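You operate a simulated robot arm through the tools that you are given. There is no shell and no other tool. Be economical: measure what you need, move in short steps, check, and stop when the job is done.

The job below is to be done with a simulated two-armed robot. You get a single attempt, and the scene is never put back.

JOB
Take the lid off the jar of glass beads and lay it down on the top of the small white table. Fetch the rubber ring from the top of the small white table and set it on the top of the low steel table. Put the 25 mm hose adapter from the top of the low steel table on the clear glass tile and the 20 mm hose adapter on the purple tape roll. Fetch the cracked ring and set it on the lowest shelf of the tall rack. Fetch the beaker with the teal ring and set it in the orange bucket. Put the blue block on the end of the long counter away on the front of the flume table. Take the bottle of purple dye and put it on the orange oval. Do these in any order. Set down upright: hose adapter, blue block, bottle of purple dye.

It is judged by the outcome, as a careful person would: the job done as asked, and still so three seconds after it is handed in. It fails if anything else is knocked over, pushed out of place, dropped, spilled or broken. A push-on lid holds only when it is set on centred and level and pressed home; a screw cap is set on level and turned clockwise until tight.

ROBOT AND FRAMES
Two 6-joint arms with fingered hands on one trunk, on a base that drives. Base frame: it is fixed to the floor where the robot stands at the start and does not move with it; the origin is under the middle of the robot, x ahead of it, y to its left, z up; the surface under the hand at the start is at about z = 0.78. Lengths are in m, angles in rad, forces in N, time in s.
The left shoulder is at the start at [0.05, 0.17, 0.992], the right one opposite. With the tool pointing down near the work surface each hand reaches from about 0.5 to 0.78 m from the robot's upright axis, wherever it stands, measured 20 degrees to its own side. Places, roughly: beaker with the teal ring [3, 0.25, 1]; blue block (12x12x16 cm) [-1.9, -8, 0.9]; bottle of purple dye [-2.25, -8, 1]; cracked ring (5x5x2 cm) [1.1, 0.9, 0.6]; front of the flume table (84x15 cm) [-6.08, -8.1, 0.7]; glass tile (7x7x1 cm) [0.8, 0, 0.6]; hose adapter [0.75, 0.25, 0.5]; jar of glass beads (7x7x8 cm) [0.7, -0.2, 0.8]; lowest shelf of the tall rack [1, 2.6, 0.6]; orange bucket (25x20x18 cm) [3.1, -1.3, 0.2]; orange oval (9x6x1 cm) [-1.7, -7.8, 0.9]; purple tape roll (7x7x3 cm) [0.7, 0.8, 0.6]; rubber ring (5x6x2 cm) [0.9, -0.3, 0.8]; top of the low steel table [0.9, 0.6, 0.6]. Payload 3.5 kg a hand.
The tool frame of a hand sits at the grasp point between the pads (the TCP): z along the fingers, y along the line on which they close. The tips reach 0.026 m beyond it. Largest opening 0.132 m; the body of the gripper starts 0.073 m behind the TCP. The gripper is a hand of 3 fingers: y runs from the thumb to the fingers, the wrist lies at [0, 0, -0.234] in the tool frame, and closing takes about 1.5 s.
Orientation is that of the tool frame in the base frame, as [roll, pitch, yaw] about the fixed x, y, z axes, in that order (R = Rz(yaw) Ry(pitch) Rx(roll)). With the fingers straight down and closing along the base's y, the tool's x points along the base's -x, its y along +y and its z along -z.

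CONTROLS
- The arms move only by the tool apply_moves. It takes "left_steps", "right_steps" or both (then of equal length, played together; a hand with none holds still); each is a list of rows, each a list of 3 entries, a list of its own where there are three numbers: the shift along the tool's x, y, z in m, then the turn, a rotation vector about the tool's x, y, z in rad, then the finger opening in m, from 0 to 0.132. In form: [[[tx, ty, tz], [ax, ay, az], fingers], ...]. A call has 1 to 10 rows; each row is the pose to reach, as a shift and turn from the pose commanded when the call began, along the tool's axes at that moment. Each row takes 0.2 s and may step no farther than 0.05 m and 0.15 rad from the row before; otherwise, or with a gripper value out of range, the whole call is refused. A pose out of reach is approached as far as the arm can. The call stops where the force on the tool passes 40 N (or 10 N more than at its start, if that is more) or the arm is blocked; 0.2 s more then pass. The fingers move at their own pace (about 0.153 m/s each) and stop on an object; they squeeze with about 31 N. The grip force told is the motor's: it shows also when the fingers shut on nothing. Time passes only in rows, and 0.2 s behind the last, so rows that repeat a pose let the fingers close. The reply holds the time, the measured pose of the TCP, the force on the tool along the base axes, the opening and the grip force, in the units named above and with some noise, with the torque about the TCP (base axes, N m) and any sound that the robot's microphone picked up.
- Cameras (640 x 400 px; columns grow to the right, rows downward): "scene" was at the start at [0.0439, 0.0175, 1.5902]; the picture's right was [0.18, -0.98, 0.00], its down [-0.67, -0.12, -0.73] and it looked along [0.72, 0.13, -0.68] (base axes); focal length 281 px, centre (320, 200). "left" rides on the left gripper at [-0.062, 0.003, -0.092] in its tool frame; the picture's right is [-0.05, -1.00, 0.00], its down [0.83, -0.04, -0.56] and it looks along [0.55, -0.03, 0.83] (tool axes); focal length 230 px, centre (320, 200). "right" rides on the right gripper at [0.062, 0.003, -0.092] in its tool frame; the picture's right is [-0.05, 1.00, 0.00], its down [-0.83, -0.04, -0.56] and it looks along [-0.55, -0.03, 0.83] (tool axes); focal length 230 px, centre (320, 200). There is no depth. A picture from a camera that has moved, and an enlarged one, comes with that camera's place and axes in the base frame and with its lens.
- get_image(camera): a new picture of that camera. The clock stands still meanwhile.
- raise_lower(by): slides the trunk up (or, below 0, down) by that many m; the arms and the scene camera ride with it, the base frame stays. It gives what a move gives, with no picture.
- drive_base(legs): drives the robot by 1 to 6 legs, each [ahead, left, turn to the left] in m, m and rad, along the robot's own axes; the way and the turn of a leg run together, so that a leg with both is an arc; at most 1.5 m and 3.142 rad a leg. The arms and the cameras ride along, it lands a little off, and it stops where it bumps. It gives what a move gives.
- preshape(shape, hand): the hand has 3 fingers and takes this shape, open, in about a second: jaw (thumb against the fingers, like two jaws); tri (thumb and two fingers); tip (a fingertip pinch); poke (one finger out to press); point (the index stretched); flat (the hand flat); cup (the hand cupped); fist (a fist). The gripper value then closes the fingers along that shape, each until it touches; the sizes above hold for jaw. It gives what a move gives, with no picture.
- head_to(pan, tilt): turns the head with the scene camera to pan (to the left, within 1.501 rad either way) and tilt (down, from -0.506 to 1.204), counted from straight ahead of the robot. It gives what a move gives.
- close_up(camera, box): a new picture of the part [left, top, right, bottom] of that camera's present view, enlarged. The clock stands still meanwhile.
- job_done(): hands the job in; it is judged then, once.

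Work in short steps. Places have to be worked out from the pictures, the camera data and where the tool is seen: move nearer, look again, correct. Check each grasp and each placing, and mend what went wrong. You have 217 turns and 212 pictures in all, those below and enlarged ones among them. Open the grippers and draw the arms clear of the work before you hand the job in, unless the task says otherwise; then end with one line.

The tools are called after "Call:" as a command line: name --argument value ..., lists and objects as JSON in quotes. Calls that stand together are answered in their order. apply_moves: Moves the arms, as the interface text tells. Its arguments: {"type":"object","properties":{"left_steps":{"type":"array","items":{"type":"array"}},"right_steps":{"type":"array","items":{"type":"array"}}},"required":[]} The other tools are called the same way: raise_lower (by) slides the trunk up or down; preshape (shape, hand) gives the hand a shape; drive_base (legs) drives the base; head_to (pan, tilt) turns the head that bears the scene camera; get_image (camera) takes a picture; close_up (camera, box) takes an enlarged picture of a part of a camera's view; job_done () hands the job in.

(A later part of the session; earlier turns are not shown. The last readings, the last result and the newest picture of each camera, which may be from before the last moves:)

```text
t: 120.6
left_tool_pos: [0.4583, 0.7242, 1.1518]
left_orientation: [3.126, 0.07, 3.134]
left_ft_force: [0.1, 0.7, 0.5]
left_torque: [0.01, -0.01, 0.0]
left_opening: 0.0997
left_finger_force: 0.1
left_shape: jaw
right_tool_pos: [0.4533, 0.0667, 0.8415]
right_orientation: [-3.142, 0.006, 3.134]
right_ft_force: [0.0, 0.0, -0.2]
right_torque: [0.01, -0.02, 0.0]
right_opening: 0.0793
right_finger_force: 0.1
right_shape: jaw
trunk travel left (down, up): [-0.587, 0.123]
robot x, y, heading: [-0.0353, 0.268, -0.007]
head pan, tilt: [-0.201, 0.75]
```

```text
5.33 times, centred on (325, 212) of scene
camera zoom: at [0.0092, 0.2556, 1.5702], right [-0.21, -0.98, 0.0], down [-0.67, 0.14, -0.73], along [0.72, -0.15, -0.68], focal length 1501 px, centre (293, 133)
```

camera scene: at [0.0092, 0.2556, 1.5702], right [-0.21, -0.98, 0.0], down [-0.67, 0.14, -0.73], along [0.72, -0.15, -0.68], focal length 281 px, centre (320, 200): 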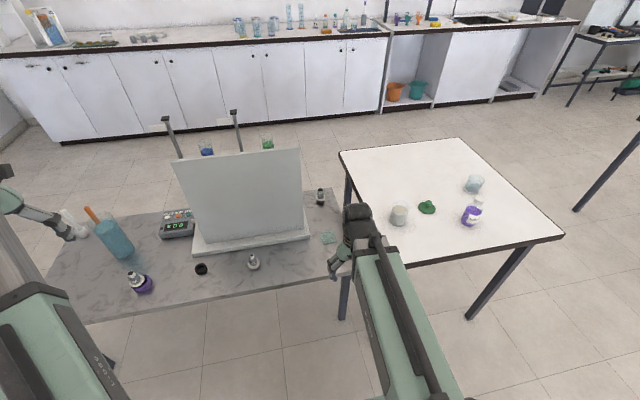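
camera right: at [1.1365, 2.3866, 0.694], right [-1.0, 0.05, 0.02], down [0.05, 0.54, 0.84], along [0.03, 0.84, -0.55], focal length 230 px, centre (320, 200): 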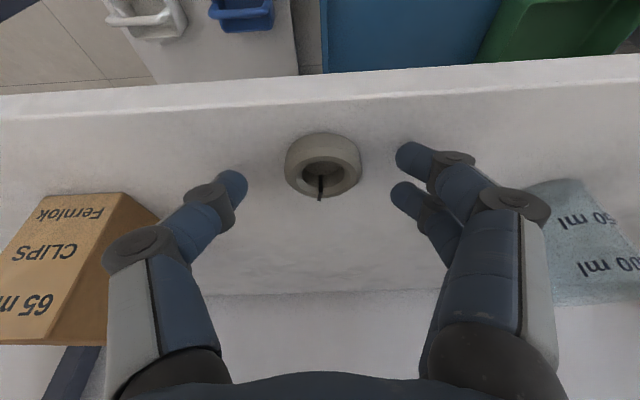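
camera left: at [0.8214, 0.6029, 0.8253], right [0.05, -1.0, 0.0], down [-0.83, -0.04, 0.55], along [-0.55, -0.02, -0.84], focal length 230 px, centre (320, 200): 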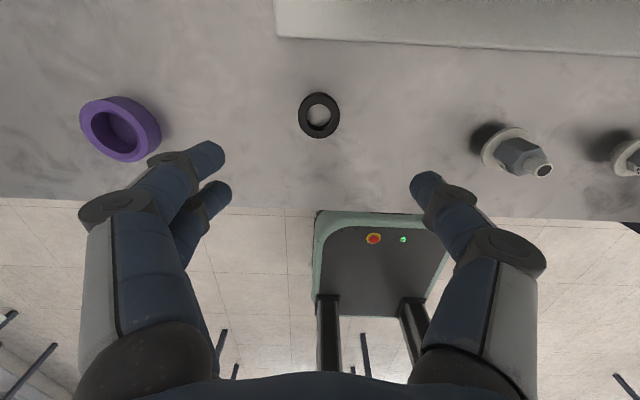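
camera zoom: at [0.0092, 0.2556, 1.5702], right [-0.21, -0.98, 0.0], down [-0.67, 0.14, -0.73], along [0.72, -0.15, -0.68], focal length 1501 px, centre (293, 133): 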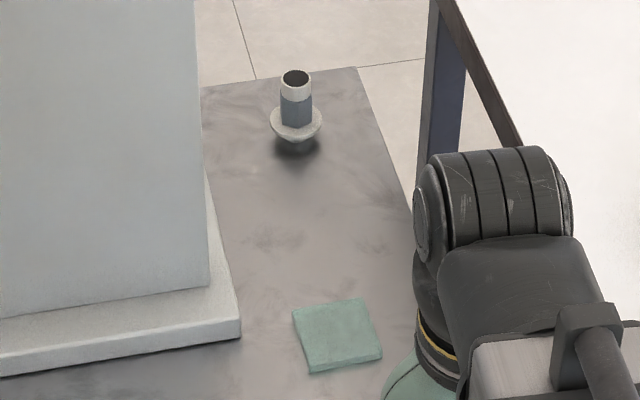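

C (slightly taller, wider tube) at (1.085,0.03); tile at (0.827,0.046). Drive ahead 0.43 and check from the hand camera.

Call:
drive_base --legs '[[0.43, 0, 0.007]]'

Call:
get_image --camera "right"

Call:
get_image --camera "scene"

```text
t: 123.2
left_tool_pos: [0.89, 0.7217, 1.1517]
left_orientation: [3.126, 0.072, 3.137]
left_ft_force: [-0.3, 0.3, -0.6]
left_torque: [0.04, -0.01, 0.03]
left_opening: 0.0999
left_finger_force: 0.0
left_shape: jaw
right_tool_pos: [0.8872, 0.0658, 0.8414]
right_orientation: [3.141, 0.006, 3.137]
right_ft_force: [0.1, 0.3, -0.9]
right_torque: [-0.02, 0.01, 0.01]
right_opening: 0.0796
right_finger_force: 0.1
right_shape: jaw
trunk travel left (down, up): [-0.587, 0.123]
robot x, y, heading: [0.3991, 0.2683, -0.01]
head pan, tilt: [-0.201, 0.75]
```

```text
126 pictures are left
camera right: at [0.8249, 0.0679, 0.9331], right [0.06, 1.0, 0.0], down [0.83, -0.05, 0.56], along [0.56, -0.03, -0.83], focal length 230 px, centre (320, 200)
```

right: 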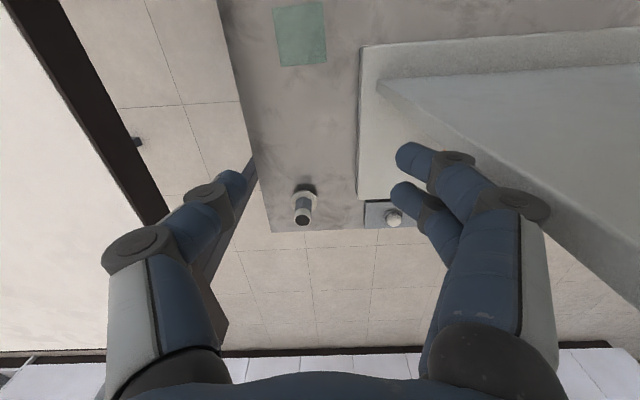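

```text
125 pictures are left
camera scene: at [0.4428, 0.2529, 1.5701], right [-0.2, -0.98, 0.0], down [-0.67, 0.14, -0.73], along [0.72, -0.15, -0.68], focal length 281 px, centre (320, 200)
```

scene: 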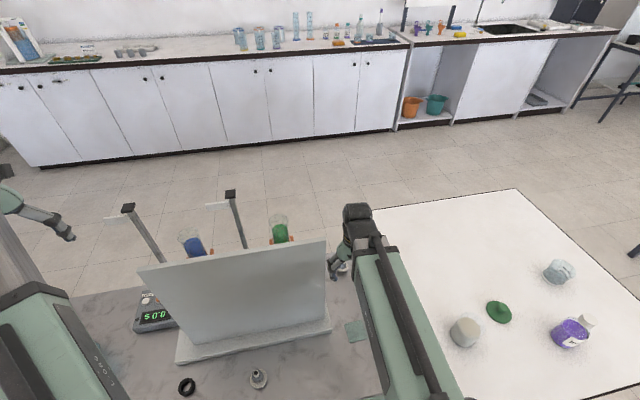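

C axis at about (1.07,0.022). Move over it at height, then lower the trunk 0.15.

Call:
apply_moves --right_steps '[[[-0.045, -0.01, 0], [0, 0, 0], 0.08], [[-0.09, -0.02, 0], [0, 0, 0], 0.08], [[-0.135, -0.03, 0], [0, 0, 0], 0.08], [[-0.183, -0.043, 0], [0, 0, 0], 0.08]]'

Call:
raise_lower --by -0.15

Call:
get_image --camera "right"

```text
t: 124.2
left_tool_pos: [0.8912, 0.7221, 1.1523]
left_orientation: [3.125, 0.07, 3.136]
left_ft_force: [-0.5, 0.0, -0.3]
left_torque: [-0.06, 0.03, 0.04]
left_opening: 0.0997
left_finger_force: 0.1
left_shape: jaw
right_tool_pos: [1.0711, 0.0203, 0.8428]
right_orientation: [3.139, 0.006, 3.136]
right_ft_force: [0.6, 0.1, 0.0]
right_torque: [-0.01, 0.02, -0.03]
right_opening: 0.0796
right_finger_force: 0.1
right_shape: jaw
trunk travel left (down, up): [-0.587, 0.123]
robot x, y, heading: [0.3985, 0.2676, -0.008]
head pan, tilt: [-0.201, 0.75]
```

```text
t: 126.0
left_tool_pos: [0.8899, 0.7226, 1.0028]
left_orientation: [3.126, 0.07, 3.138]
left_ft_force: [0.3, 0.7, 0.9]
left_torque: [0.01, 0.01, 0.0]
left_opening: 0.0999
left_finger_force: 0.1
left_shape: jaw
right_tool_pos: [1.0707, 0.0213, 0.6933]
right_orientation: [-3.141, 0.006, 3.136]
right_ft_force: [-0.3, -0.1, 0.3]
right_torque: [0.02, -0.03, 0.02]
right_opening: 0.0796
right_finger_force: 0.1
right_shape: jaw
trunk travel left (down, up): [-0.437, 0.273]
robot x, y, heading: [0.3961, 0.2701, -0.0]
head pan, tilt: [-0.201, 0.75]
```

```text
124 pictures are left
camera right: at [1.0088, 0.023, 0.7847], right [0.06, 1.0, 0.0], down [0.83, -0.05, 0.56], along [0.56, -0.03, -0.83], focal length 230 px, centre (320, 200)
```

right: 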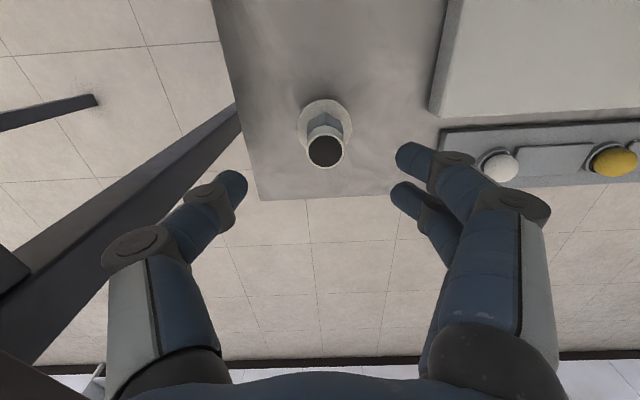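

Axis (1.074,0.0235). Descend around the hex.

Call:
apply_moves --right_steps '[[[-0.003, 0.002, 0.03], [0, 0, 0], 0.08], [[-0.003, 0.002, 0.06], [0, 0, 0], 0.07], [[-0.003, 0.002, 0.085], [0, 0, 0], 0.065]]'

Call:
get_image --camera "right"

```text
t: 126.8
left_tool_pos: [0.8897, 0.7229, 1.002]
left_orientation: [3.125, 0.072, 3.137]
left_ft_force: [-0.4, 0.6, 0.2]
left_torque: [-0.02, -0.04, -0.03]
left_opening: 0.0997
left_finger_force: 0.1
left_shape: jaw
right_tool_pos: [1.074, 0.0214, 0.6084]
right_orientation: [-3.142, 0.007, 3.135]
right_ft_force: [-0.2, -0.7, 0.1]
right_torque: [0.06, 0.01, -0.01]
right_opening: 0.066
right_finger_force: 0.0
right_shape: jaw
trunk travel left (down, up): [-0.437, 0.273]
robot x, y, heading: [0.3999, 0.268, -0.002]
head pan, tilt: [-0.201, 0.75]
```

```text
123 pictures are left
camera right: at [1.0122, 0.0241, 0.6997], right [0.06, 1.0, 0.0], down [0.83, -0.05, 0.56], along [0.56, -0.03, -0.83], focal length 230 px, centre (320, 200)
```

right: 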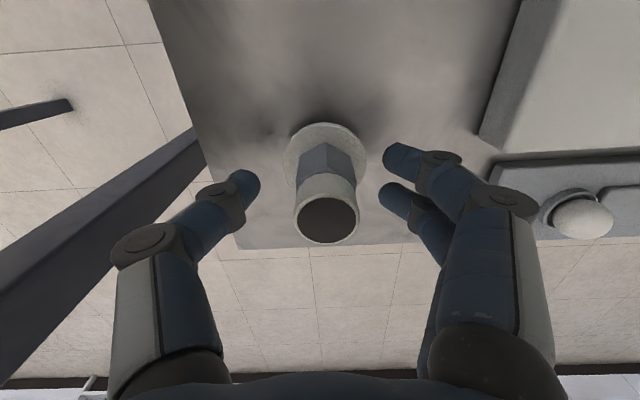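

Wider tube than the 20 mm one. Lower 6 mm, close.

Call:
apply_moves --right_steps '[[[0, 0.002, 0.006], [0, 0, 0], 0.06], [[0, 0.002, 0.006], [0, 0, 0], 0.04], [[0, 0.002, 0.006], [0, 0, 0], 0.02], [[0, 0.002, 0.006], [0, 0, 0], 0.0], [[0, 0.002, 0.006], [0, 0, 0], 0.0]]'

Call:
apply_moves --right_steps '[[[0, 0, -0.02], [0, 0, 0], 0.0], [[0, 0, -0.06], [0, 0, 0], 0.0], [[0, 0, -0.1], [0, 0, 0], 0.0], [[0, 0, -0.14], [0, 0, 0], 0.0]]'

Call:
get_image --camera "right"

```text
t: 128.0
left_tool_pos: [0.8893, 0.7232, 1.002]
left_orientation: [3.125, 0.072, 3.136]
left_ft_force: [-0.7, 0.1, 0.0]
left_torque: [0.01, -0.02, -0.01]
left_opening: 0.0998
left_finger_force: 0.1
left_shape: jaw
right_tool_pos: [1.0739, 0.0233, 0.6024]
right_orientation: [-3.14, 0.007, 3.136]
right_ft_force: [-0.4, -0.2, -0.3]
right_torque: [0.02, 0.0, -0.01]
right_opening: 0.0215
right_finger_force: 31.0
right_shape: jaw
trunk travel left (down, up): [-0.437, 0.273]
robot x, y, heading: [0.396, 0.2699, -0.006]
head pan, tilt: [-0.201, 0.75]
```

```text
t: 129.0
left_tool_pos: [0.89, 0.7206, 1.0036]
left_orientation: [3.126, 0.071, 3.135]
left_ft_force: [-0.7, 0.2, 0.5]
left_torque: [-0.01, 0.01, 0.03]
left_opening: 0.0996
left_finger_force: 0.1
left_shape: jaw
right_tool_pos: [1.0755, 0.0264, 0.743]
right_orientation: [-3.141, 0.009, 3.134]
right_ft_force: [-1.2, 0.3, -1.3]
right_torque: [-0.01, -0.01, -0.03]
right_opening: 0.0216
right_finger_force: 31.4
right_shape: jaw
trunk travel left (down, up): [-0.437, 0.273]
robot x, y, heading: [0.4006, 0.2683, -0.007]
head pan, tilt: [-0.201, 0.75]
```

```text
122 pictures are left
camera right: at [1.0132, 0.0287, 0.8337], right [0.06, 1.0, 0.0], down [0.83, -0.05, 0.56], along [0.56, -0.03, -0.83], focal length 230 px, centre (320, 200)
```

right: 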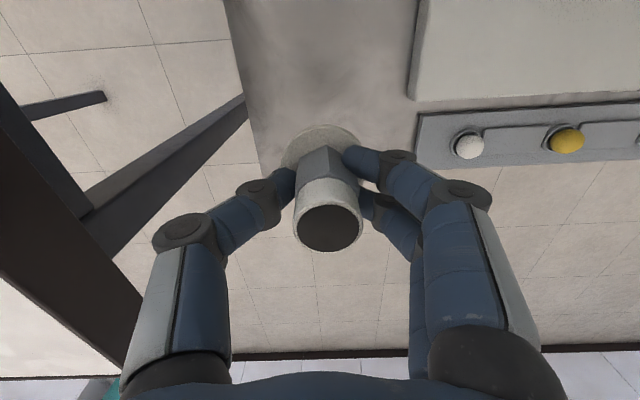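

Held. I back up 0.2 m, which brings the adapter near the tile.

Call:
drive_base --legs '[[-0.22, 0, 0]]'

Call:
apply_moves --right_steps '[[[0.015, 0.01, 0.02], [0, 0, 0], 0.0], [[0.03, 0.018, 0.05], [0, 0, 0], 0.0]]'

Call:
get_image --camera "right"

Call:
close_up --camera "scene" --box '[290, 180, 390, 270]'

```text
t: 130.7
left_tool_pos: [0.6674, 0.7226, 1.0024]
left_orientation: [3.126, 0.072, 3.137]
left_ft_force: [1.2, 1.0, 0.4]
left_torque: [-0.02, 0.02, -0.01]
left_opening: 0.0997
left_finger_force: 0.1
left_shape: jaw
right_tool_pos: [0.8532, 0.0273, 0.7421]
right_orientation: [-3.141, 0.007, 3.136]
right_ft_force: [0.2, -1.0, -1.7]
right_torque: [0.01, -0.02, 0.02]
right_opening: 0.0214
right_finger_force: 30.9
right_shape: jaw
trunk travel left (down, up): [-0.437, 0.273]
robot x, y, heading: [0.1747, 0.2668, -0.005]
head pan, tilt: [-0.201, 0.75]
```

```text
t: 131.3
left_tool_pos: [0.6676, 0.7235, 1.003]
left_orientation: [3.125, 0.072, 3.137]
left_ft_force: [-0.8, 0.5, 0.2]
left_torque: [0.01, 0.03, 0.02]
left_opening: 0.0996
left_finger_force: 0.0
left_shape: jaw
right_tool_pos: [0.823, 0.0464, 0.6908]
right_orientation: [-3.141, 0.006, 3.137]
right_ft_force: [0.4, 0.1, -1.0]
right_torque: [0.02, 0.01, -0.01]
right_opening: 0.0217
right_finger_force: 31.0
right_shape: jaw
trunk travel left (down, up): [-0.437, 0.273]
robot x, y, heading: [0.1787, 0.2708, -0.006]
head pan, tilt: [-0.201, 0.75]
```

```text
121 pictures are left
camera right: at [0.7607, 0.0489, 0.7826], right [0.06, 1.0, 0.0], down [0.83, -0.05, 0.56], along [0.56, -0.03, -0.83], focal length 230 px, centre (320, 200)
```

right: 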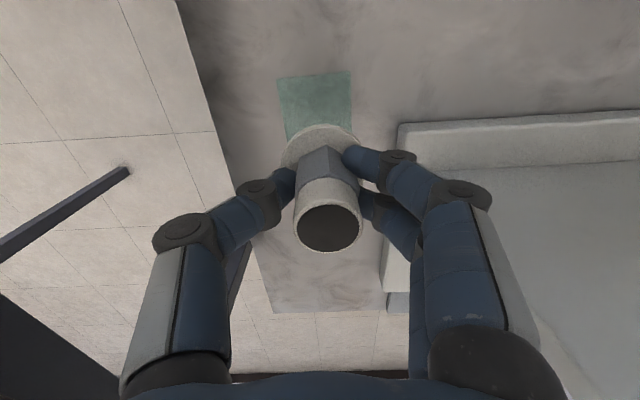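

```text
4.44 times, centred on (340, 225) of scene
camera zoom: at [0.2197, 0.2541, 1.4202], right [-0.2, -0.98, 0.0], down [-0.67, 0.14, -0.73], along [0.72, -0.15, -0.68], focal length 1251 px, centre (231, 89)
```

zoom: 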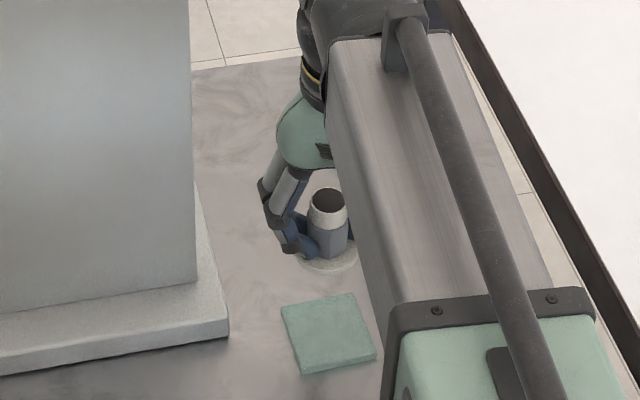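

Tile centre ≈(0.820,0.0435). Align and lower to 0.624, then step to contact.

Call:
apply_moves --right_steps '[[[0.003, -0.003, 0.03], [0, 0, 0], 0.0], [[0.003, -0.003, 0.055], [0, 0, 0], 0.0], [[0.003, -0.003, 0.067], [0, 0, 0], 0.0]]'

Call:
get_image --camera "right"

Call:
apply_moves --right_steps '[[[0, 0, 0.003], [0, 0, 0], 0.0], [[0, 0, 0.006], [0, 0, 0], 0.0]]'

Call:
apply_moves --right_steps '[[[0, 0, 0.002], [0, 0, 0], 0.0], [[0, 0, 0.004], [0, 0, 0], 0.0]]'

```text
t: 132.1
left_tool_pos: [0.6672, 0.7232, 1.003]
left_orientation: [3.127, 0.072, 3.139]
left_ft_force: [0.2, 0.2, -0.4]
left_torque: [-0.01, 0.0, 0.0]
left_opening: 0.0997
left_finger_force: 0.0
left_shape: jaw
right_tool_pos: [0.8214, 0.0423, 0.6234]
right_orientation: [3.141, 0.007, 3.135]
right_ft_force: [1.1, -0.3, -1.1]
right_torque: [-0.04, 0.0, -0.01]
right_opening: 0.0214
right_finger_force: 31.2
right_shape: jaw
trunk travel left (down, up): [-0.437, 0.273]
robot x, y, heading: [0.1754, 0.2696, -0.004]
head pan, tilt: [-0.201, 0.75]
```

```text
119 pictures are left
camera right: at [0.7595, 0.0453, 0.7157], right [0.06, 1.0, 0.0], down [0.83, -0.05, 0.56], along [0.56, -0.03, -0.83], focal length 230 px, centre (320, 200)
```

right: 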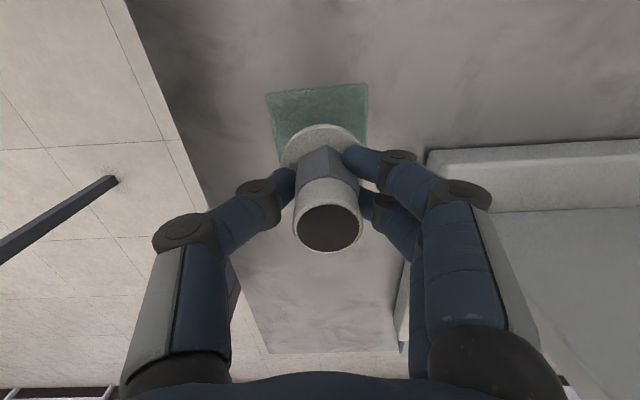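

```text
t: 132.7
left_tool_pos: [0.6676, 0.7224, 1.0024]
left_orientation: [3.126, 0.072, 3.136]
left_ft_force: [0.3, -0.5, 0.0]
left_torque: [0.01, -0.04, 0.0]
left_opening: 0.0995
left_finger_force: 0.1
left_shape: jaw
right_tool_pos: [0.821, 0.0427, 0.6186]
right_orientation: [3.14, 0.007, 3.137]
right_ft_force: [-0.2, 0.1, -2.0]
right_torque: [-0.03, 0.0, 0.02]
right_opening: 0.0217
right_finger_force: 31.2
right_shape: jaw
trunk travel left (down, up): [-0.437, 0.273]
robot x, y, heading: [0.1766, 0.2683, -0.006]
head pan, tilt: [-0.201, 0.75]
```

```text
t: 133.3
left_tool_pos: [0.6674, 0.7224, 1.0023]
left_orientation: [3.125, 0.072, 3.136]
left_ft_force: [-0.4, 0.0, -0.4]
left_torque: [-0.02, 0.02, 0.0]
left_opening: 0.1001
left_finger_force: 0.1
left_shape: jaw
right_tool_pos: [0.82, 0.0436, 0.6148]
right_orientation: [-3.141, 0.008, 3.137]
right_ft_force: [-0.1, -0.1, -1.7]
right_torque: [-0.03, 0.05, 0.02]
right_opening: 0.0215
right_finger_force: 30.9
right_shape: jaw
trunk travel left (down, up): [-0.437, 0.273]
robot x, y, heading: [0.1787, 0.2672, -0.001]
head pan, tilt: [-0.201, 0.75]
```

Call:
apply_moves --right_steps '[[[0, 0, 0.002], [0, 0, 0], 0.0], [[0, 0, 0.004], [0, 0, 0], 0.0]]'

Call:
apply_moves --right_steps '[[[0, 0, 0.002], [0, 0, 0], 0.0], [[0, 0, 0.004], [0, 0, 0], 0.0]]'

```text
t: 133.9
left_tool_pos: [0.6671, 0.724, 1.0032]
left_orientation: [3.128, 0.072, 3.136]
left_ft_force: [0.0, -0.2, 0.5]
left_torque: [-0.03, 0.02, -0.01]
left_opening: 0.0998
left_finger_force: 0.1
left_shape: jaw
right_tool_pos: [0.8207, 0.0419, 0.6109]
right_orientation: [-3.141, 0.008, 3.136]
right_ft_force: [0.2, -1.5, 6.7]
right_torque: [0.06, 0.0, 0.02]
right_opening: 0.0217
right_finger_force: 31.2
right_shape: jaw
trunk travel left (down, up): [-0.437, 0.273]
robot x, y, heading: [0.1748, 0.2669, -0.007]
head pan, tilt: [-0.201, 0.75]
```

```text
t: 134.5
left_tool_pos: [0.6665, 0.7227, 1.003]
left_orientation: [3.127, 0.072, 3.138]
left_ft_force: [0.0, 0.2, -0.4]
left_torque: [0.01, -0.02, 0.0]
left_opening: 0.0995
left_finger_force: 0.1
left_shape: jaw
right_tool_pos: [0.8198, 0.0425, 0.609]
right_orientation: [-3.14, 0.009, 3.136]
right_ft_force: [-0.4, -1.8, 23.9]
right_torque: [0.03, 0.09, 0.04]
right_opening: 0.0225
right_finger_force: 30.9
right_shape: jaw
trunk travel left (down, up): [-0.437, 0.273]
robot x, y, heading: [0.1743, 0.2683, -0.005]
head pan, tilt: [-0.201, 0.75]
```

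Seated (24 N). Ease off, open, rise.

Call:
apply_moves --right_steps '[[[0, 0, -0.004], [0, 0, 0], 0.0], [[0, 0, -0.004], [0, 0, 0], 0.02], [[0, 0, -0.004], [0, 0, 0], 0.04], [[0, 0, -0.004], [0, 0, 0], 0.06], [[0, 0, -0.004], [0, 0, 0], 0.075], [[0, 0, -0.03], [0, 0, 0], 0.075], [[0, 0, -0.07], [0, 0, 0], 0.08], [[0, 0, -0.11], [0, 0, 0], 0.08], [[0, 0, -0.15], [0, 0, 0], 0.08]]'

Call:
get_image --camera "right"

Call:
close_up --camera "scene" --box '[310, 200, 370, 270]'

```text
t: 136.5
left_tool_pos: [0.668, 0.7232, 1.0012]
left_orientation: [3.126, 0.071, 3.136]
left_ft_force: [-0.6, -0.2, 0.5]
left_torque: [0.02, 0.02, 0.01]
left_opening: 0.0998
left_finger_force: 0.0
left_shape: jaw
right_tool_pos: [0.8178, 0.0425, 0.7569]
right_orientation: [-3.139, 0.007, 3.136]
right_ft_force: [-0.3, -0.6, 0.2]
right_torque: [-0.02, -0.01, 0.0]
right_opening: 0.0797
right_finger_force: 0.0
right_shape: jaw
trunk travel left (down, up): [-0.437, 0.273]
robot x, y, heading: [0.178, 0.2707, -0.004]
head pan, tilt: [-0.201, 0.75]
```

```text
118 pictures are left
camera right: at [0.7565, 0.0446, 0.8471], right [0.06, 1.0, 0.0], down [0.83, -0.05, 0.56], along [0.56, -0.03, -0.83], focal length 230 px, centre (320, 200)
```

right: 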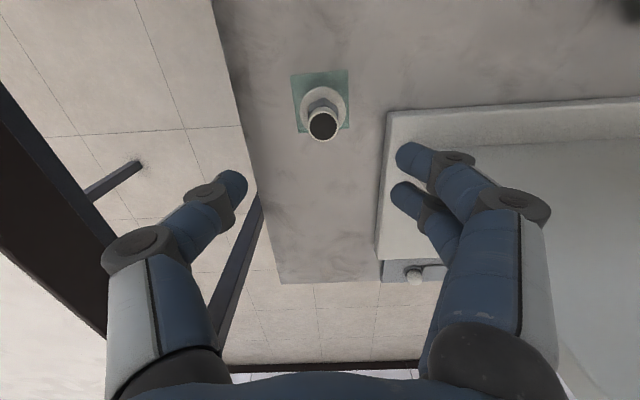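

```text
5.71 times, centred on (340, 235) of scene
camera zoom: at [0.2196, 0.2541, 1.4201], right [-0.2, -0.98, 0.0], down [-0.67, 0.14, -0.73], along [0.72, -0.15, -0.68], focal length 1608 px, centre (206, 0)
```

zoom: 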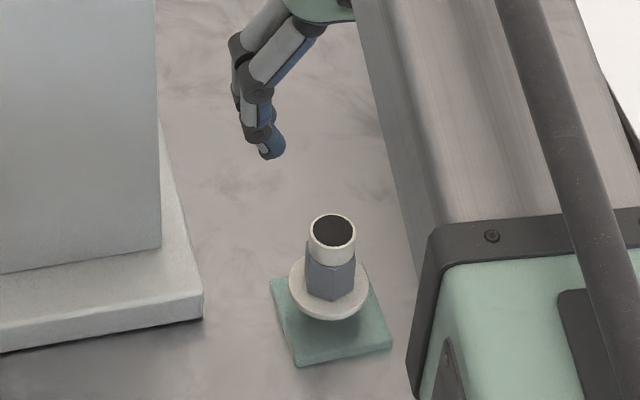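

Adapter stands on the tile (the only remaining one, hence 25 mm). Next the beaker with the teal ring: raise the trunk, back out, and drive around the left end of the table to the far counter.

Call:
raise_lower --by 0.18

Call:
drive_base --legs '[[-0.25, 0, 0], [0, 1.42, 0], [1.3, 0, 0], [0.7, 0, 0], [0, -1.4, 0]]'

Call:
head_to --pan 0.0 --tilt 0.55

Call:
get_image --camera "scene"

```text
t: 138.5
left_tool_pos: [0.668, 0.7239, 1.1829]
left_orientation: [3.126, 0.072, 3.137]
left_ft_force: [0.5, 0.9, 0.5]
left_torque: [0.0, -0.01, -0.02]
left_opening: 0.1
left_finger_force: 0.2
left_shape: jaw
right_tool_pos: [0.8175, 0.0423, 0.9345]
right_orientation: [3.141, 0.007, 3.136]
right_ft_force: [1.0, -0.4, -0.2]
right_torque: [0.0, 0.0, 0.02]
right_opening: 0.0796
right_finger_force: 0.1
right_shape: jaw
trunk travel left (down, up): [-0.617, 0.093]
robot x, y, heading: [0.1788, 0.267, -0.004]
head pan, tilt: [-0.201, 0.75]
```

```text
t: 163.0
left_tool_pos: [2.3972, 0.7209, 1.1835]
left_orientation: [3.123, 0.07, 3.122]
left_ft_force: [0.4, -0.5, 0.1]
left_torque: [0.04, 0.0, 0.05]
left_opening: 0.1002
left_finger_force: 0.0
left_shape: jaw
right_tool_pos: [2.5399, 0.0371, 0.9362]
right_orientation: [-3.141, 0.008, 3.127]
right_ft_force: [0.4, 0.3, 0.0]
right_torque: [-0.03, 0.01, -0.03]
right_opening: 0.0793
right_finger_force: 0.1
right_shape: jaw
trunk travel left (down, up): [-0.617, 0.093]
robot x, y, heading: [1.8968, 0.2715, -0.017]
head pan, tilt: [-0.201, 0.75]
```

```text
t: 163.7
left_tool_pos: [2.3961, 0.7198, 1.1824]
left_orientation: [3.125, 0.071, 3.123]
left_ft_force: [-0.2, -0.4, -0.3]
left_torque: [-0.01, 0.0, 0.0]
left_opening: 0.0998
left_finger_force: 0.0
left_shape: jaw
right_tool_pos: [2.5395, 0.0376, 0.9355]
right_orientation: [-3.141, 0.007, 3.125]
right_ft_force: [1.0, 0.1, 0.6]
right_torque: [0.04, 0.0, 0.02]
right_opening: 0.0796
right_finger_force: 0.0
right_shape: jaw
trunk travel left (down, up): [-0.617, 0.093]
robot x, y, heading: [1.9027, 0.2727, -0.019]
head pan, tilt: [0.0, 0.55]
```

```text
116 pictures are left
camera scene: at [1.9527, 0.2729, 1.6175], right [-0.02, -1.0, 0.0], down [-0.52, 0.01, -0.85], along [0.85, -0.02, -0.52], focal length 281 px, centre (320, 200)
```

scene: 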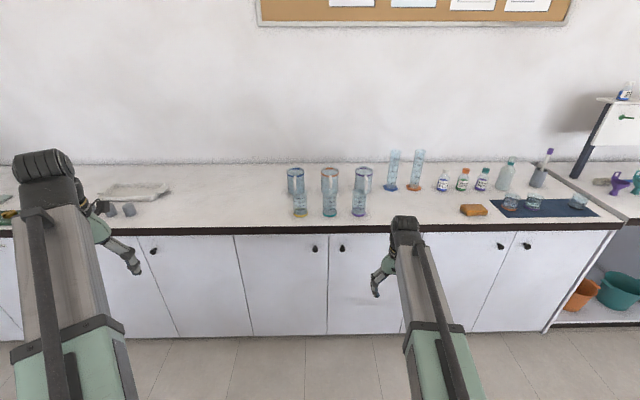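

Call:
close_up --camera "scene" --box '[270, 140, 440, 240]'

```text
3.76 times, centred on (355, 190) of scene
camera zoom: at [1.9527, 0.2729, 1.6175], right [-0.02, -1.0, 0.0], down [-0.52, 0.01, -0.85], along [0.85, -0.02, -0.52], focal length 1059 px, centre (188, 238)
```

zoom: 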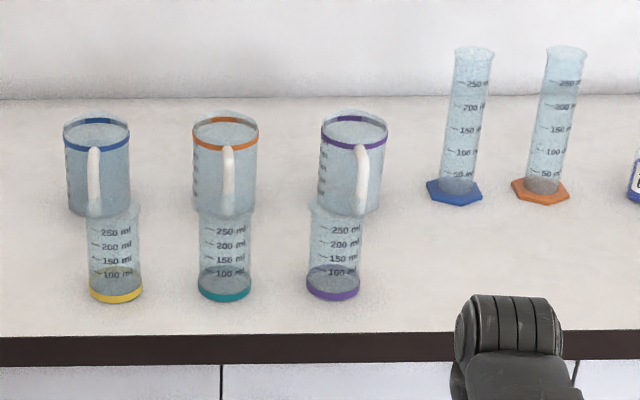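

The teal-ringed beaker is the front-middle one at about (3.0,0.20), counter z≈0.9. I raise the trunk and hand, then approach.

Call:
apply_moves --right_steps '[[[0, 0, -0.05], [0, 0, 0], 0.1], [[0.03, 0, -0.09], [0, 0, 0], 0.1], [[0.06, 0, -0.12], [0, 0, 0], 0.1]]'

Call:
raise_lower --by 0.09

Call:
drive_base --legs '[[0, 0.1, 0.018], [0.38, 0, 0]]'

Call:
get_image --camera "right"

Call:
get_image --camera "scene"

```text
t: 164.5
left_tool_pos: [2.3961, 0.7205, 1.1827]
left_orientation: [3.126, 0.073, 3.124]
left_ft_force: [0.2, 0.2, 0.4]
left_torque: [0.0, 0.01, 0.0]
left_opening: 0.0999
left_finger_force: 0.2
left_shape: jaw
right_tool_pos: [2.4778, 0.0382, 1.0548]
right_orientation: [3.14, 0.007, 3.124]
right_ft_force: [0.2, 0.8, -0.1]
right_torque: [0.01, 0.01, 0.02]
right_opening: 0.0997
right_finger_force: 0.0
right_shape: jaw
trunk travel left (down, up): [-0.617, 0.093]
robot x, y, heading: [1.8972, 0.2706, -0.021]
head pan, tilt: [0.0, 0.55]
```

```text
t: 165.8
left_tool_pos: [2.3974, 0.7207, 1.2727]
left_orientation: [3.127, 0.072, 3.125]
left_ft_force: [0.1, 0.5, -0.7]
left_torque: [-0.01, 0.0, 0.01]
left_opening: 0.0997
left_finger_force: 0.2
left_shape: jaw
right_tool_pos: [2.4785, 0.0375, 1.1435]
right_orientation: [3.141, 0.007, 3.126]
right_ft_force: [1.1, -0.3, 0.5]
right_torque: [0.04, 0.03, 0.01]
right_opening: 0.0997
right_finger_force: 0.2
right_shape: jaw
trunk travel left (down, up): [-0.707, 0.003]
robot x, y, heading: [1.9007, 0.2711, -0.013]
head pan, tilt: [0.0, 0.55]
```

```text
t: 168.9
left_tool_pos: [2.7726, 0.8295, 1.2723]
left_orientation: [3.126, 0.072, -3.141]
left_ft_force: [0.3, -0.5, 0.1]
left_torque: [0.01, 0.01, -0.01]
left_opening: 0.1
left_finger_force: 0.1
left_shape: jaw
right_tool_pos: [2.8671, 0.1491, 1.1433]
right_orientation: [-3.141, 0.004, 3.141]
right_ft_force: [0.4, -0.2, 0.4]
right_torque: [0.01, 0.02, -0.03]
right_opening: 0.0997
right_finger_force: 0.1
right_shape: jaw
trunk travel left (down, up): [-0.707, 0.003]
robot x, y, heading: [2.286, 0.3763, 0.001]
head pan, tilt: [0.0, 0.55]
```

```text
114 pictures are left
camera right: at [2.8051, 0.1516, 1.2348], right [0.05, 1.0, 0.0], down [0.83, -0.04, 0.56], along [0.56, -0.03, -0.83], focal length 230 px, centre (320, 200)
```

right: 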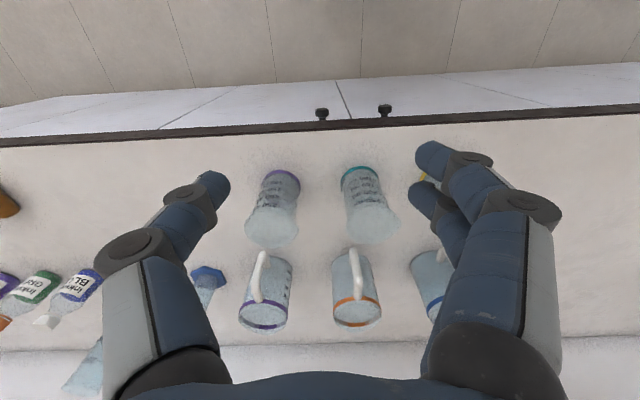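

```text
113 pictures are left
camera scene: at [2.3373, 0.3743, 1.7075], right [0.0, -1.0, 0.0], down [-0.52, 0.0, -0.85], along [0.85, 0.0, -0.52], focal length 281 px, centre (320, 200)
```

scene: 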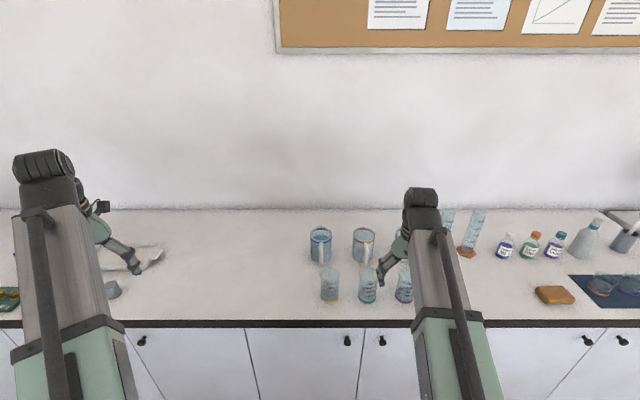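

Teal beaker at about (2.985,0.208), rim ≈1.02. Position above and look.

Call:
apply_moves --right_steps '[[[-0.04, 0.02, 0], [0, 0, 0], 0.1], [[-0.08, 0.04, 0], [0, 0, 0], 0.1], [[-0.118, 0.059, 0.0], [0, 0, 0], 0.09], [[-0.118, 0.059, 0.045], [0, 0, 0], 0.09]]'

Call:
get_image --camera "right"

```text
t: 169.9
left_tool_pos: [2.7721, 0.8283, 1.2732]
left_orientation: [3.125, 0.072, -3.141]
left_ft_force: [0.2, -0.1, 0.2]
left_torque: [0.0, 0.01, -0.01]
left_opening: 0.0999
left_finger_force: 0.0
left_shape: jaw
right_tool_pos: [2.9836, 0.2087, 1.0984]
right_orientation: [3.141, 0.006, -3.141]
right_ft_force: [-0.8, 0.1, -1.5]
right_torque: [0.01, 0.0, 0.02]
right_opening: 0.0904
right_finger_force: 0.1
right_shape: jaw
trunk travel left (down, up): [-0.707, 0.003]
robot x, y, heading: [2.2834, 0.3735, 0.001]
head pan, tilt: [0.0, 0.55]
```

```text
112 pictures are left
camera right: at [2.9215, 0.2108, 1.1902], right [0.05, 1.0, 0.0], down [0.83, -0.04, 0.56], along [0.56, -0.03, -0.83], focal length 230 px, centre (320, 200)
```

right: 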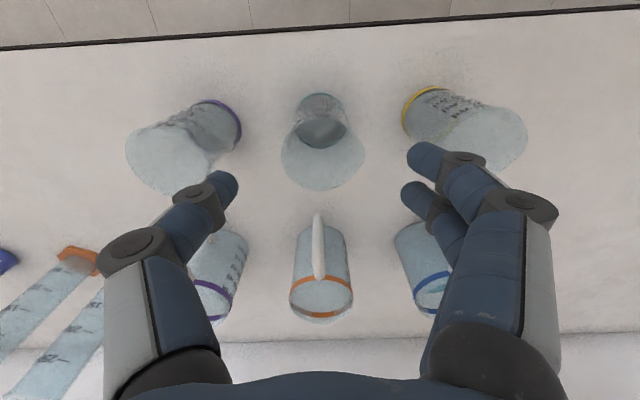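

Call:
close_up --camera "right" --box '[240, 80, 400, 200]'

Call:
close_up --camera "scene" --box '[320, 210, 440, 320]'

```text
3.33 times, centred on (320, 140) of right
camera zoom: at [2.9215, 0.2108, 1.1902], right [0.05, 1.0, 0.0], down [0.83, -0.04, 0.56], along [0.56, -0.03, -0.83], focal length 767 px, centre (320, 400)
```

zoom: 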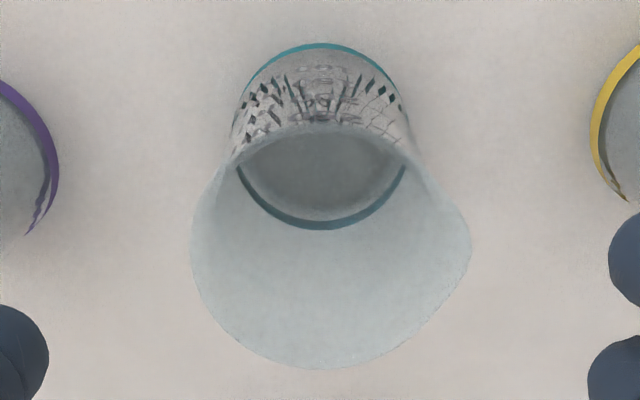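

```text
3.64 times, centred on (380, 265) of scene
camera zoom: at [2.3358, 0.3738, 1.7076], right [0.0, -1.0, 0.0], down [-0.52, 0.0, -0.85], along [0.85, 0.0, -0.52], focal length 1023 px, centre (102, -36)
```

zoom: 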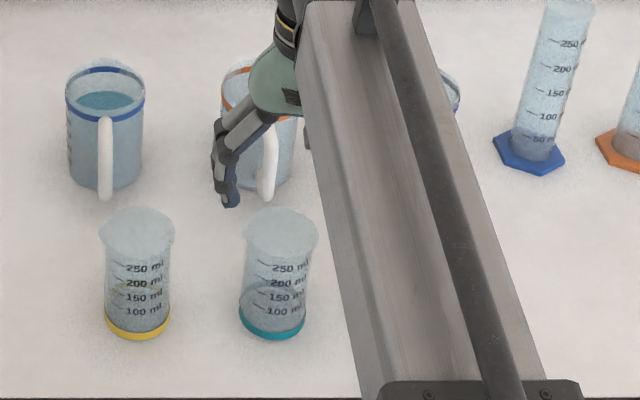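

Beaker axis (2.99,0.2075), base ≈0.925, rim ≈1.02. Lower around it to TCP 0.993.

Call:
apply_moves --right_steps '[[[-0.007, -0.001, 0.02], [0, 0, 0], 0.095], [[-0.007, -0.001, 0.06], [0, 0, 0], 0.095], [[-0.007, -0.001, 0.105], [0, 0, 0], 0.095]]'

Call:
get_image --camera "right"

```text
t: 170.7
left_tool_pos: [2.7721, 0.8297, 1.2733]
left_orientation: [3.124, 0.072, -3.14]
left_ft_force: [0.1, -0.4, 0.0]
left_torque: [0.03, 0.01, 0.01]
left_opening: 0.0998
left_finger_force: 0.0
left_shape: jaw
right_tool_pos: [2.9899, 0.207, 0.9918]
right_orientation: [-3.14, 0.007, -3.141]
right_ft_force: [-1.4, 0.4, 0.6]
right_torque: [-0.05, 0.01, -0.01]
right_opening: 0.0947
right_finger_force: 0.0
right_shape: jaw
trunk travel left (down, up): [-0.707, 0.003]
robot x, y, heading: [2.2871, 0.3685, 0.001]
head pan, tilt: [0.0, 0.55]
```

```text
109 pictures are left
camera right: at [2.9291, 0.2091, 1.0839], right [0.05, 1.0, 0.0], down [0.83, -0.04, 0.56], along [0.56, -0.03, -0.83], focal length 230 px, centre (320, 200)
```

right: 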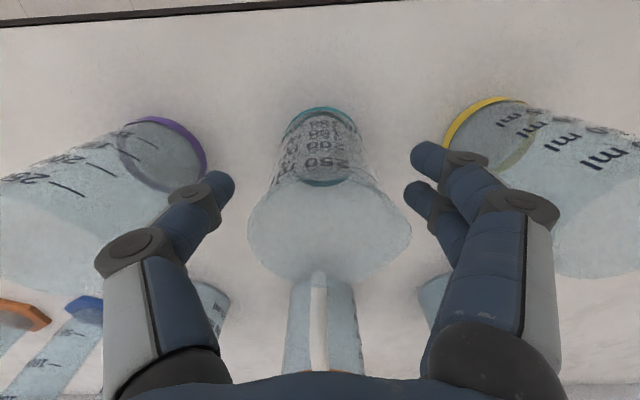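

Centred within a few mm; shift 3 mm and close.

Call:
apply_moves --right_steps '[[[0, 0.003, 0], [0, 0, 0], 0.08], [[0, 0.003, 0], [0, 0, 0], 0.06], [[0, 0.003, 0], [0, 0, 0], 0.03], [[0, 0.003, 0], [0, 0, 0], 0.0], [[0, 0.003, 0], [0, 0, 0], 0.0]]'

Call:
apply_moves --right_steps '[[[0, 0, -0.01], [0, 0, 0], 0.0], [[0, 0, -0.04], [0, 0, 0], 0.0], [[0, 0, -0.08], [0, 0, 0], 0.0], [[0, 0, -0.12], [0, 0, 0], 0.0]]'

Call:
get_image --camera "right"

```text
t: 171.9
left_tool_pos: [2.7712, 0.8294, 1.2723]
left_orientation: [3.126, 0.073, -3.141]
left_ft_force: [0.2, 0.4, 0.1]
left_torque: [0.01, 0.05, -0.02]
left_opening: 0.0999
left_finger_force: 0.2
left_shape: jaw
right_tool_pos: [2.9914, 0.2105, 0.9946]
right_orientation: [3.14, 0.006, -3.141]
right_ft_force: [-0.3, 0.4, -0.1]
right_torque: [0.04, -0.02, 0.04]
right_opening: 0.0487
right_finger_force: 30.6
right_shape: jaw
trunk travel left (down, up): [-0.707, 0.003]
robot x, y, heading: [2.2841, 0.3707, 0.008]
head pan, tilt: [0.0, 0.55]
```

```text
t: 172.9
left_tool_pos: [2.771, 0.8291, 1.2727]
left_orientation: [3.128, 0.072, -3.142]
left_ft_force: [0.3, -0.4, 0.2]
left_torque: [0.01, 0.0, -0.02]
left_opening: 0.0999
left_finger_force: 0.1
left_shape: jaw
right_tool_pos: [2.9927, 0.2108, 1.1135]
right_orientation: [-3.141, 0.007, -3.141]
right_ft_force: [-0.1, 0.4, -0.8]
right_torque: [0.0, 0.04, 0.0]
right_opening: 0.0487
right_finger_force: 30.8
right_shape: jaw
trunk travel left (down, up): [-0.707, 0.003]
robot x, y, heading: [2.2819, 0.3755, 0.0]
head pan, tilt: [0.0, 0.55]
```

```text
108 pictures are left
camera right: at [2.9307, 0.2128, 1.2049], right [0.05, 1.0, 0.0], down [0.83, -0.04, 0.56], along [0.56, -0.03, -0.83], focal length 230 px, centre (320, 200)
```

right: 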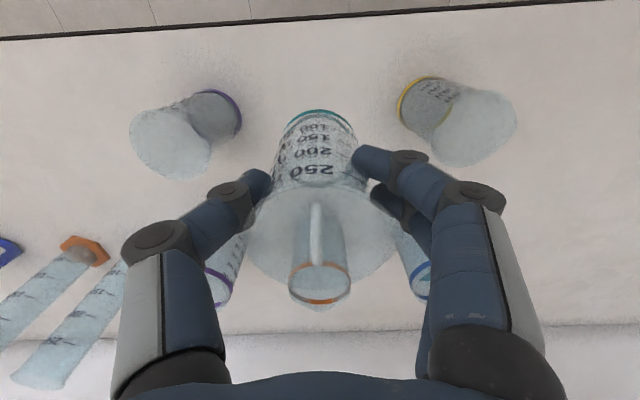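

Held. Back off and drive right to the sink bench alcove.

Call:
drive_base --legs '[[-0.45, 0, 0], [0, -1.43, 0]]'

Call:
head_to --pan -0.1 --tilt 0.75

Call:
get_image --camera "scene"

```text
t: 182.3
left_tool_pos: [2.3057, -0.6031, 1.2721]
left_orientation: [3.124, 0.072, 3.119]
left_ft_force: [0.4, 0.4, -0.3]
left_torque: [0.0, -0.04, 0.01]
left_opening: 0.0999
left_finger_force: 0.1
left_shape: jaw
right_tool_pos: [2.5121, -1.2273, 1.1137]
right_orientation: [3.141, 0.008, 3.121]
right_ft_force: [-1.1, 0.6, -0.7]
right_torque: [-0.02, 0.02, 0.02]
right_opening: 0.0486
right_finger_force: 31.0
right_shape: jaw
trunk travel left (down, up): [-0.707, 0.003]
robot x, y, heading: [1.8086, -1.0481, -0.02]
head pan, tilt: [0.0, 0.55]
```

```text
t: 183.1
left_tool_pos: [2.3046, -0.6025, 1.2725]
left_orientation: [3.125, 0.071, 3.118]
left_ft_force: [-0.6, 0.7, -0.2]
left_torque: [-0.01, -0.02, 0.01]
left_opening: 0.0997
left_finger_force: 0.1
left_shape: jaw
right_tool_pos: [2.5119, -1.2255, 1.1124]
right_orientation: [-3.141, 0.007, 3.122]
right_ft_force: [-0.8, 0.4, -0.7]
right_torque: [-0.03, 0.05, 0.01]
right_opening: 0.0484
right_finger_force: 31.1
right_shape: jaw
trunk travel left (down, up): [-0.707, 0.003]
robot x, y, heading: [1.8093, -1.0482, -0.019]
head pan, tilt: [-0.099, 0.75]
```

```text
107 pictures are left
camera scene: at [1.8522, -1.0556, 1.6902], right [-0.12, -0.99, 0.0], down [-0.68, 0.08, -0.73], along [0.73, -0.09, -0.68], focal length 281 px, centre (320, 200)
```

scene: 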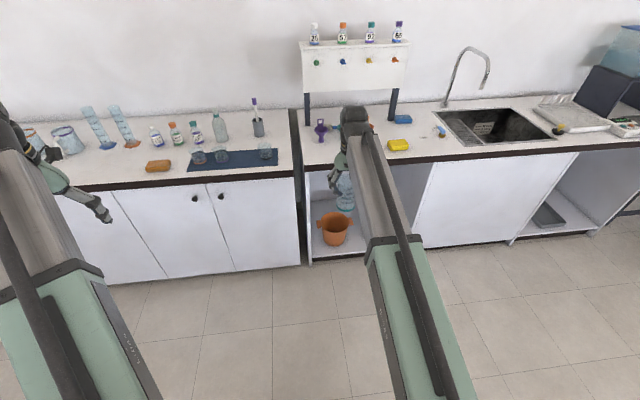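

The orange bucket is in the alcove at about (3.15,-1.32). I tuck the left hand aside, lower the trunk 0.54 and look into the alcove.

Call:
apply_moves --left_steps '[[[0.045, 0.02, 0], [0, 0, 0], 0.1], [[0.09, 0.04, 0], [0, 0, 0], 0.1], [[0.135, 0.06, 0], [0, 0, 0], 0.1], [[0.18, 0.08, 0], [0, 0, 0], 0.1], [[0.22, 0.1, 0], [0, 0, 0], 0.1]]'

Call:
raise_lower --by -0.54

Call:
head_to --pan -0.1 --tilt 0.5

Call:
get_image --camera "scene"

Call:
get_image --camera "right"

```text
t: 184.3
left_tool_pos: [2.0999, -0.4843, 1.2319]
left_orientation: [3.118, 0.077, 3.118]
left_ft_force: [-0.2, -0.2, 0.0]
left_torque: [-0.04, -0.05, -0.01]
left_opening: 0.0994
left_finger_force: 0.1
left_shape: jaw
left hand out of reach, approached as far as the arm can: row 1, 2, 3, 4, 5
right_tool_pos: [2.5123, -1.2266, 1.1129]
right_orientation: [-3.141, 0.007, 3.12]
right_ft_force: [-0.1, -0.5, -0.9]
right_torque: [-0.01, 0.01, 0.0]
right_opening: 0.0484
right_finger_force: 30.5
right_shape: jaw
trunk travel left (down, up): [-0.707, 0.003]
robot x, y, heading: [1.8054, -1.0505, -0.021]
head pan, tilt: [-0.099, 0.75]
```

```text
refused: -0.54 is not a number from -0.4 to 0.4
```

```text
t: 185.0
left_tool_pos: [2.1006, -0.4835, 1.2332]
left_orientation: [3.117, 0.078, 3.118]
left_ft_force: [1.0, -0.1, 0.2]
left_torque: [-0.03, -0.02, 0.02]
left_opening: 0.1
left_finger_force: 0.1
left_shape: jaw
right_tool_pos: [2.5131, -1.2256, 1.1122]
right_orientation: [3.141, 0.008, 3.12]
right_ft_force: [0.4, 0.1, -0.9]
right_torque: [0.01, -0.01, 0.03]
right_opening: 0.0485
right_finger_force: 31.2
right_shape: jaw
trunk travel left (down, up): [-0.707, 0.003]
robot x, y, heading: [1.8039, -1.0494, -0.019]
head pan, tilt: [-0.099, 0.499]
```

```text
106 pictures are left
camera scene: at [1.8601, -1.0566, 1.7121], right [-0.12, -0.99, 0.0], down [-0.48, 0.06, -0.88], along [0.87, -0.11, -0.48], focal length 281 px, centre (320, 200)
```

scene: 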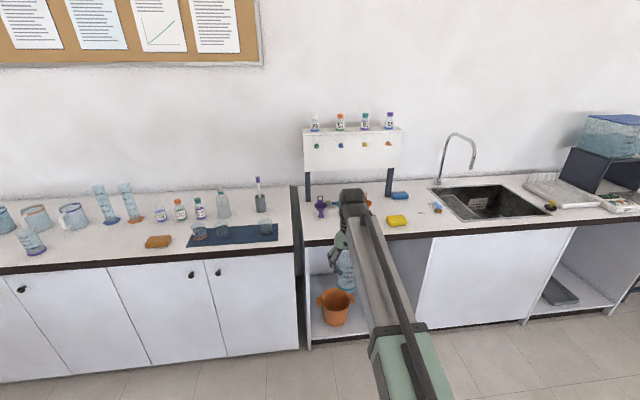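

```text
105 pictures are left
camera right: at [2.4508, -1.2224, 1.2044], right [0.07, 1.0, 0.0], down [0.83, -0.06, 0.56], along [0.56, -0.04, -0.83], focal length 230 px, centre (320, 200)
```

right: 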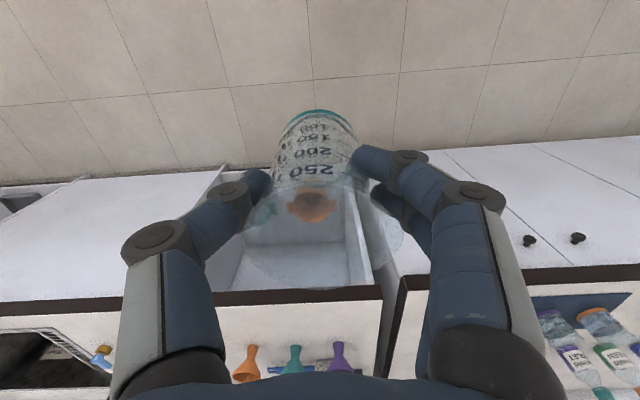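

Bucket centre ≈(3.10,-1.31). Lower the trunk in two goes.

Call:
raise_lower --by -0.4

Call:
raise_lower --by -0.16

Call:
drive_base --legs '[[0, -0.06, 0.019], [0.15, 0, 0]]'

Call:
get_image --camera "scene"

Call:
get_image --camera "right"

```text
t: 188.9
left_tool_pos: [2.1002, -0.4832, 0.834]
left_orientation: [3.117, 0.075, 3.119]
left_ft_force: [-0.2, -0.4, -0.2]
left_torque: [0.01, -0.02, -0.02]
left_opening: 0.1
left_finger_force: 0.0
left_shape: jaw
right_tool_pos: [2.5123, -1.2251, 0.7142]
right_orientation: [-3.14, 0.007, 3.121]
right_ft_force: [-0.1, 0.4, -0.3]
right_torque: [-0.02, 0.01, 0.0]
right_opening: 0.0485
right_finger_force: 31.5
right_shape: jaw
trunk travel left (down, up): [-0.307, 0.403]
robot x, y, heading: [1.8077, -1.0483, -0.021]
head pan, tilt: [-0.099, 0.499]
```

```text
t: 190.7
left_tool_pos: [2.0997, -0.4838, 0.6732]
left_orientation: [3.119, 0.076, 3.12]
left_ft_force: [-0.1, -0.1, 0.6]
left_torque: [0.01, -0.03, 0.02]
left_opening: 0.0995
left_finger_force: 0.0
left_shape: jaw
right_tool_pos: [2.5129, -1.226, 0.5529]
right_orientation: [-3.141, 0.007, 3.122]
right_ft_force: [-0.1, 0.2, 0.4]
right_torque: [-0.03, 0.02, -0.01]
right_opening: 0.0484
right_finger_force: 31.0
right_shape: jaw
trunk travel left (down, up): [-0.147, 0.563]
robot x, y, heading: [1.8105, -1.0521, -0.025]
head pan, tilt: [-0.099, 0.499]
```

```text
t: 192.6
left_tool_pos: [2.2366, -0.5385, 0.6728]
left_orientation: [3.119, 0.077, -3.14]
left_ft_force: [-0.5, 0.3, -0.2]
left_torque: [0.01, 0.01, 0.0]
left_opening: 0.1
left_finger_force: 0.0
left_shape: jaw
right_tool_pos: [2.6669, -1.2722, 0.5521]
right_orientation: [-3.14, 0.007, 3.141]
right_ft_force: [0.1, 0.1, -0.7]
right_torque: [-0.02, 0.01, 0.01]
right_opening: 0.0485
right_finger_force: 30.9
right_shape: jaw
trunk travel left (down, up): [-0.147, 0.563]
robot x, y, heading: [1.9603, -1.1103, -0.002]
head pan, tilt: [-0.099, 0.499]
```

```text
104 pictures are left
camera scene: at [2.0105, -1.1176, 1.1521], right [-0.1, -1.0, 0.0], down [-0.48, 0.05, -0.88], along [0.87, -0.09, -0.48], focal length 281 px, centre (320, 200)
```

scene: 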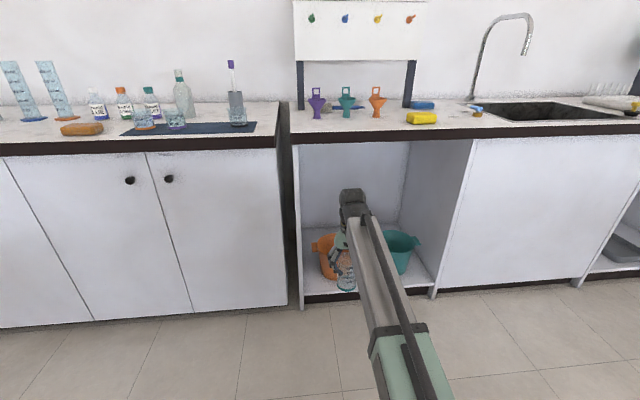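

```text
103 pictures are left
camera right: at [2.6046, -1.2705, 0.6444], right [0.05, 1.0, 0.0], down [0.83, -0.04, 0.56], along [0.56, -0.03, -0.83], focal length 230 px, centre (320, 200)
```

right: 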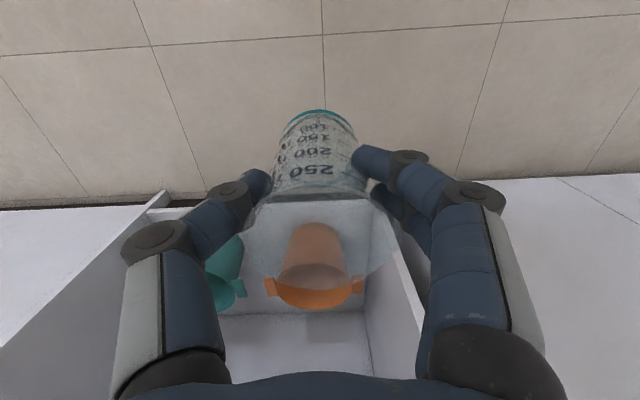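

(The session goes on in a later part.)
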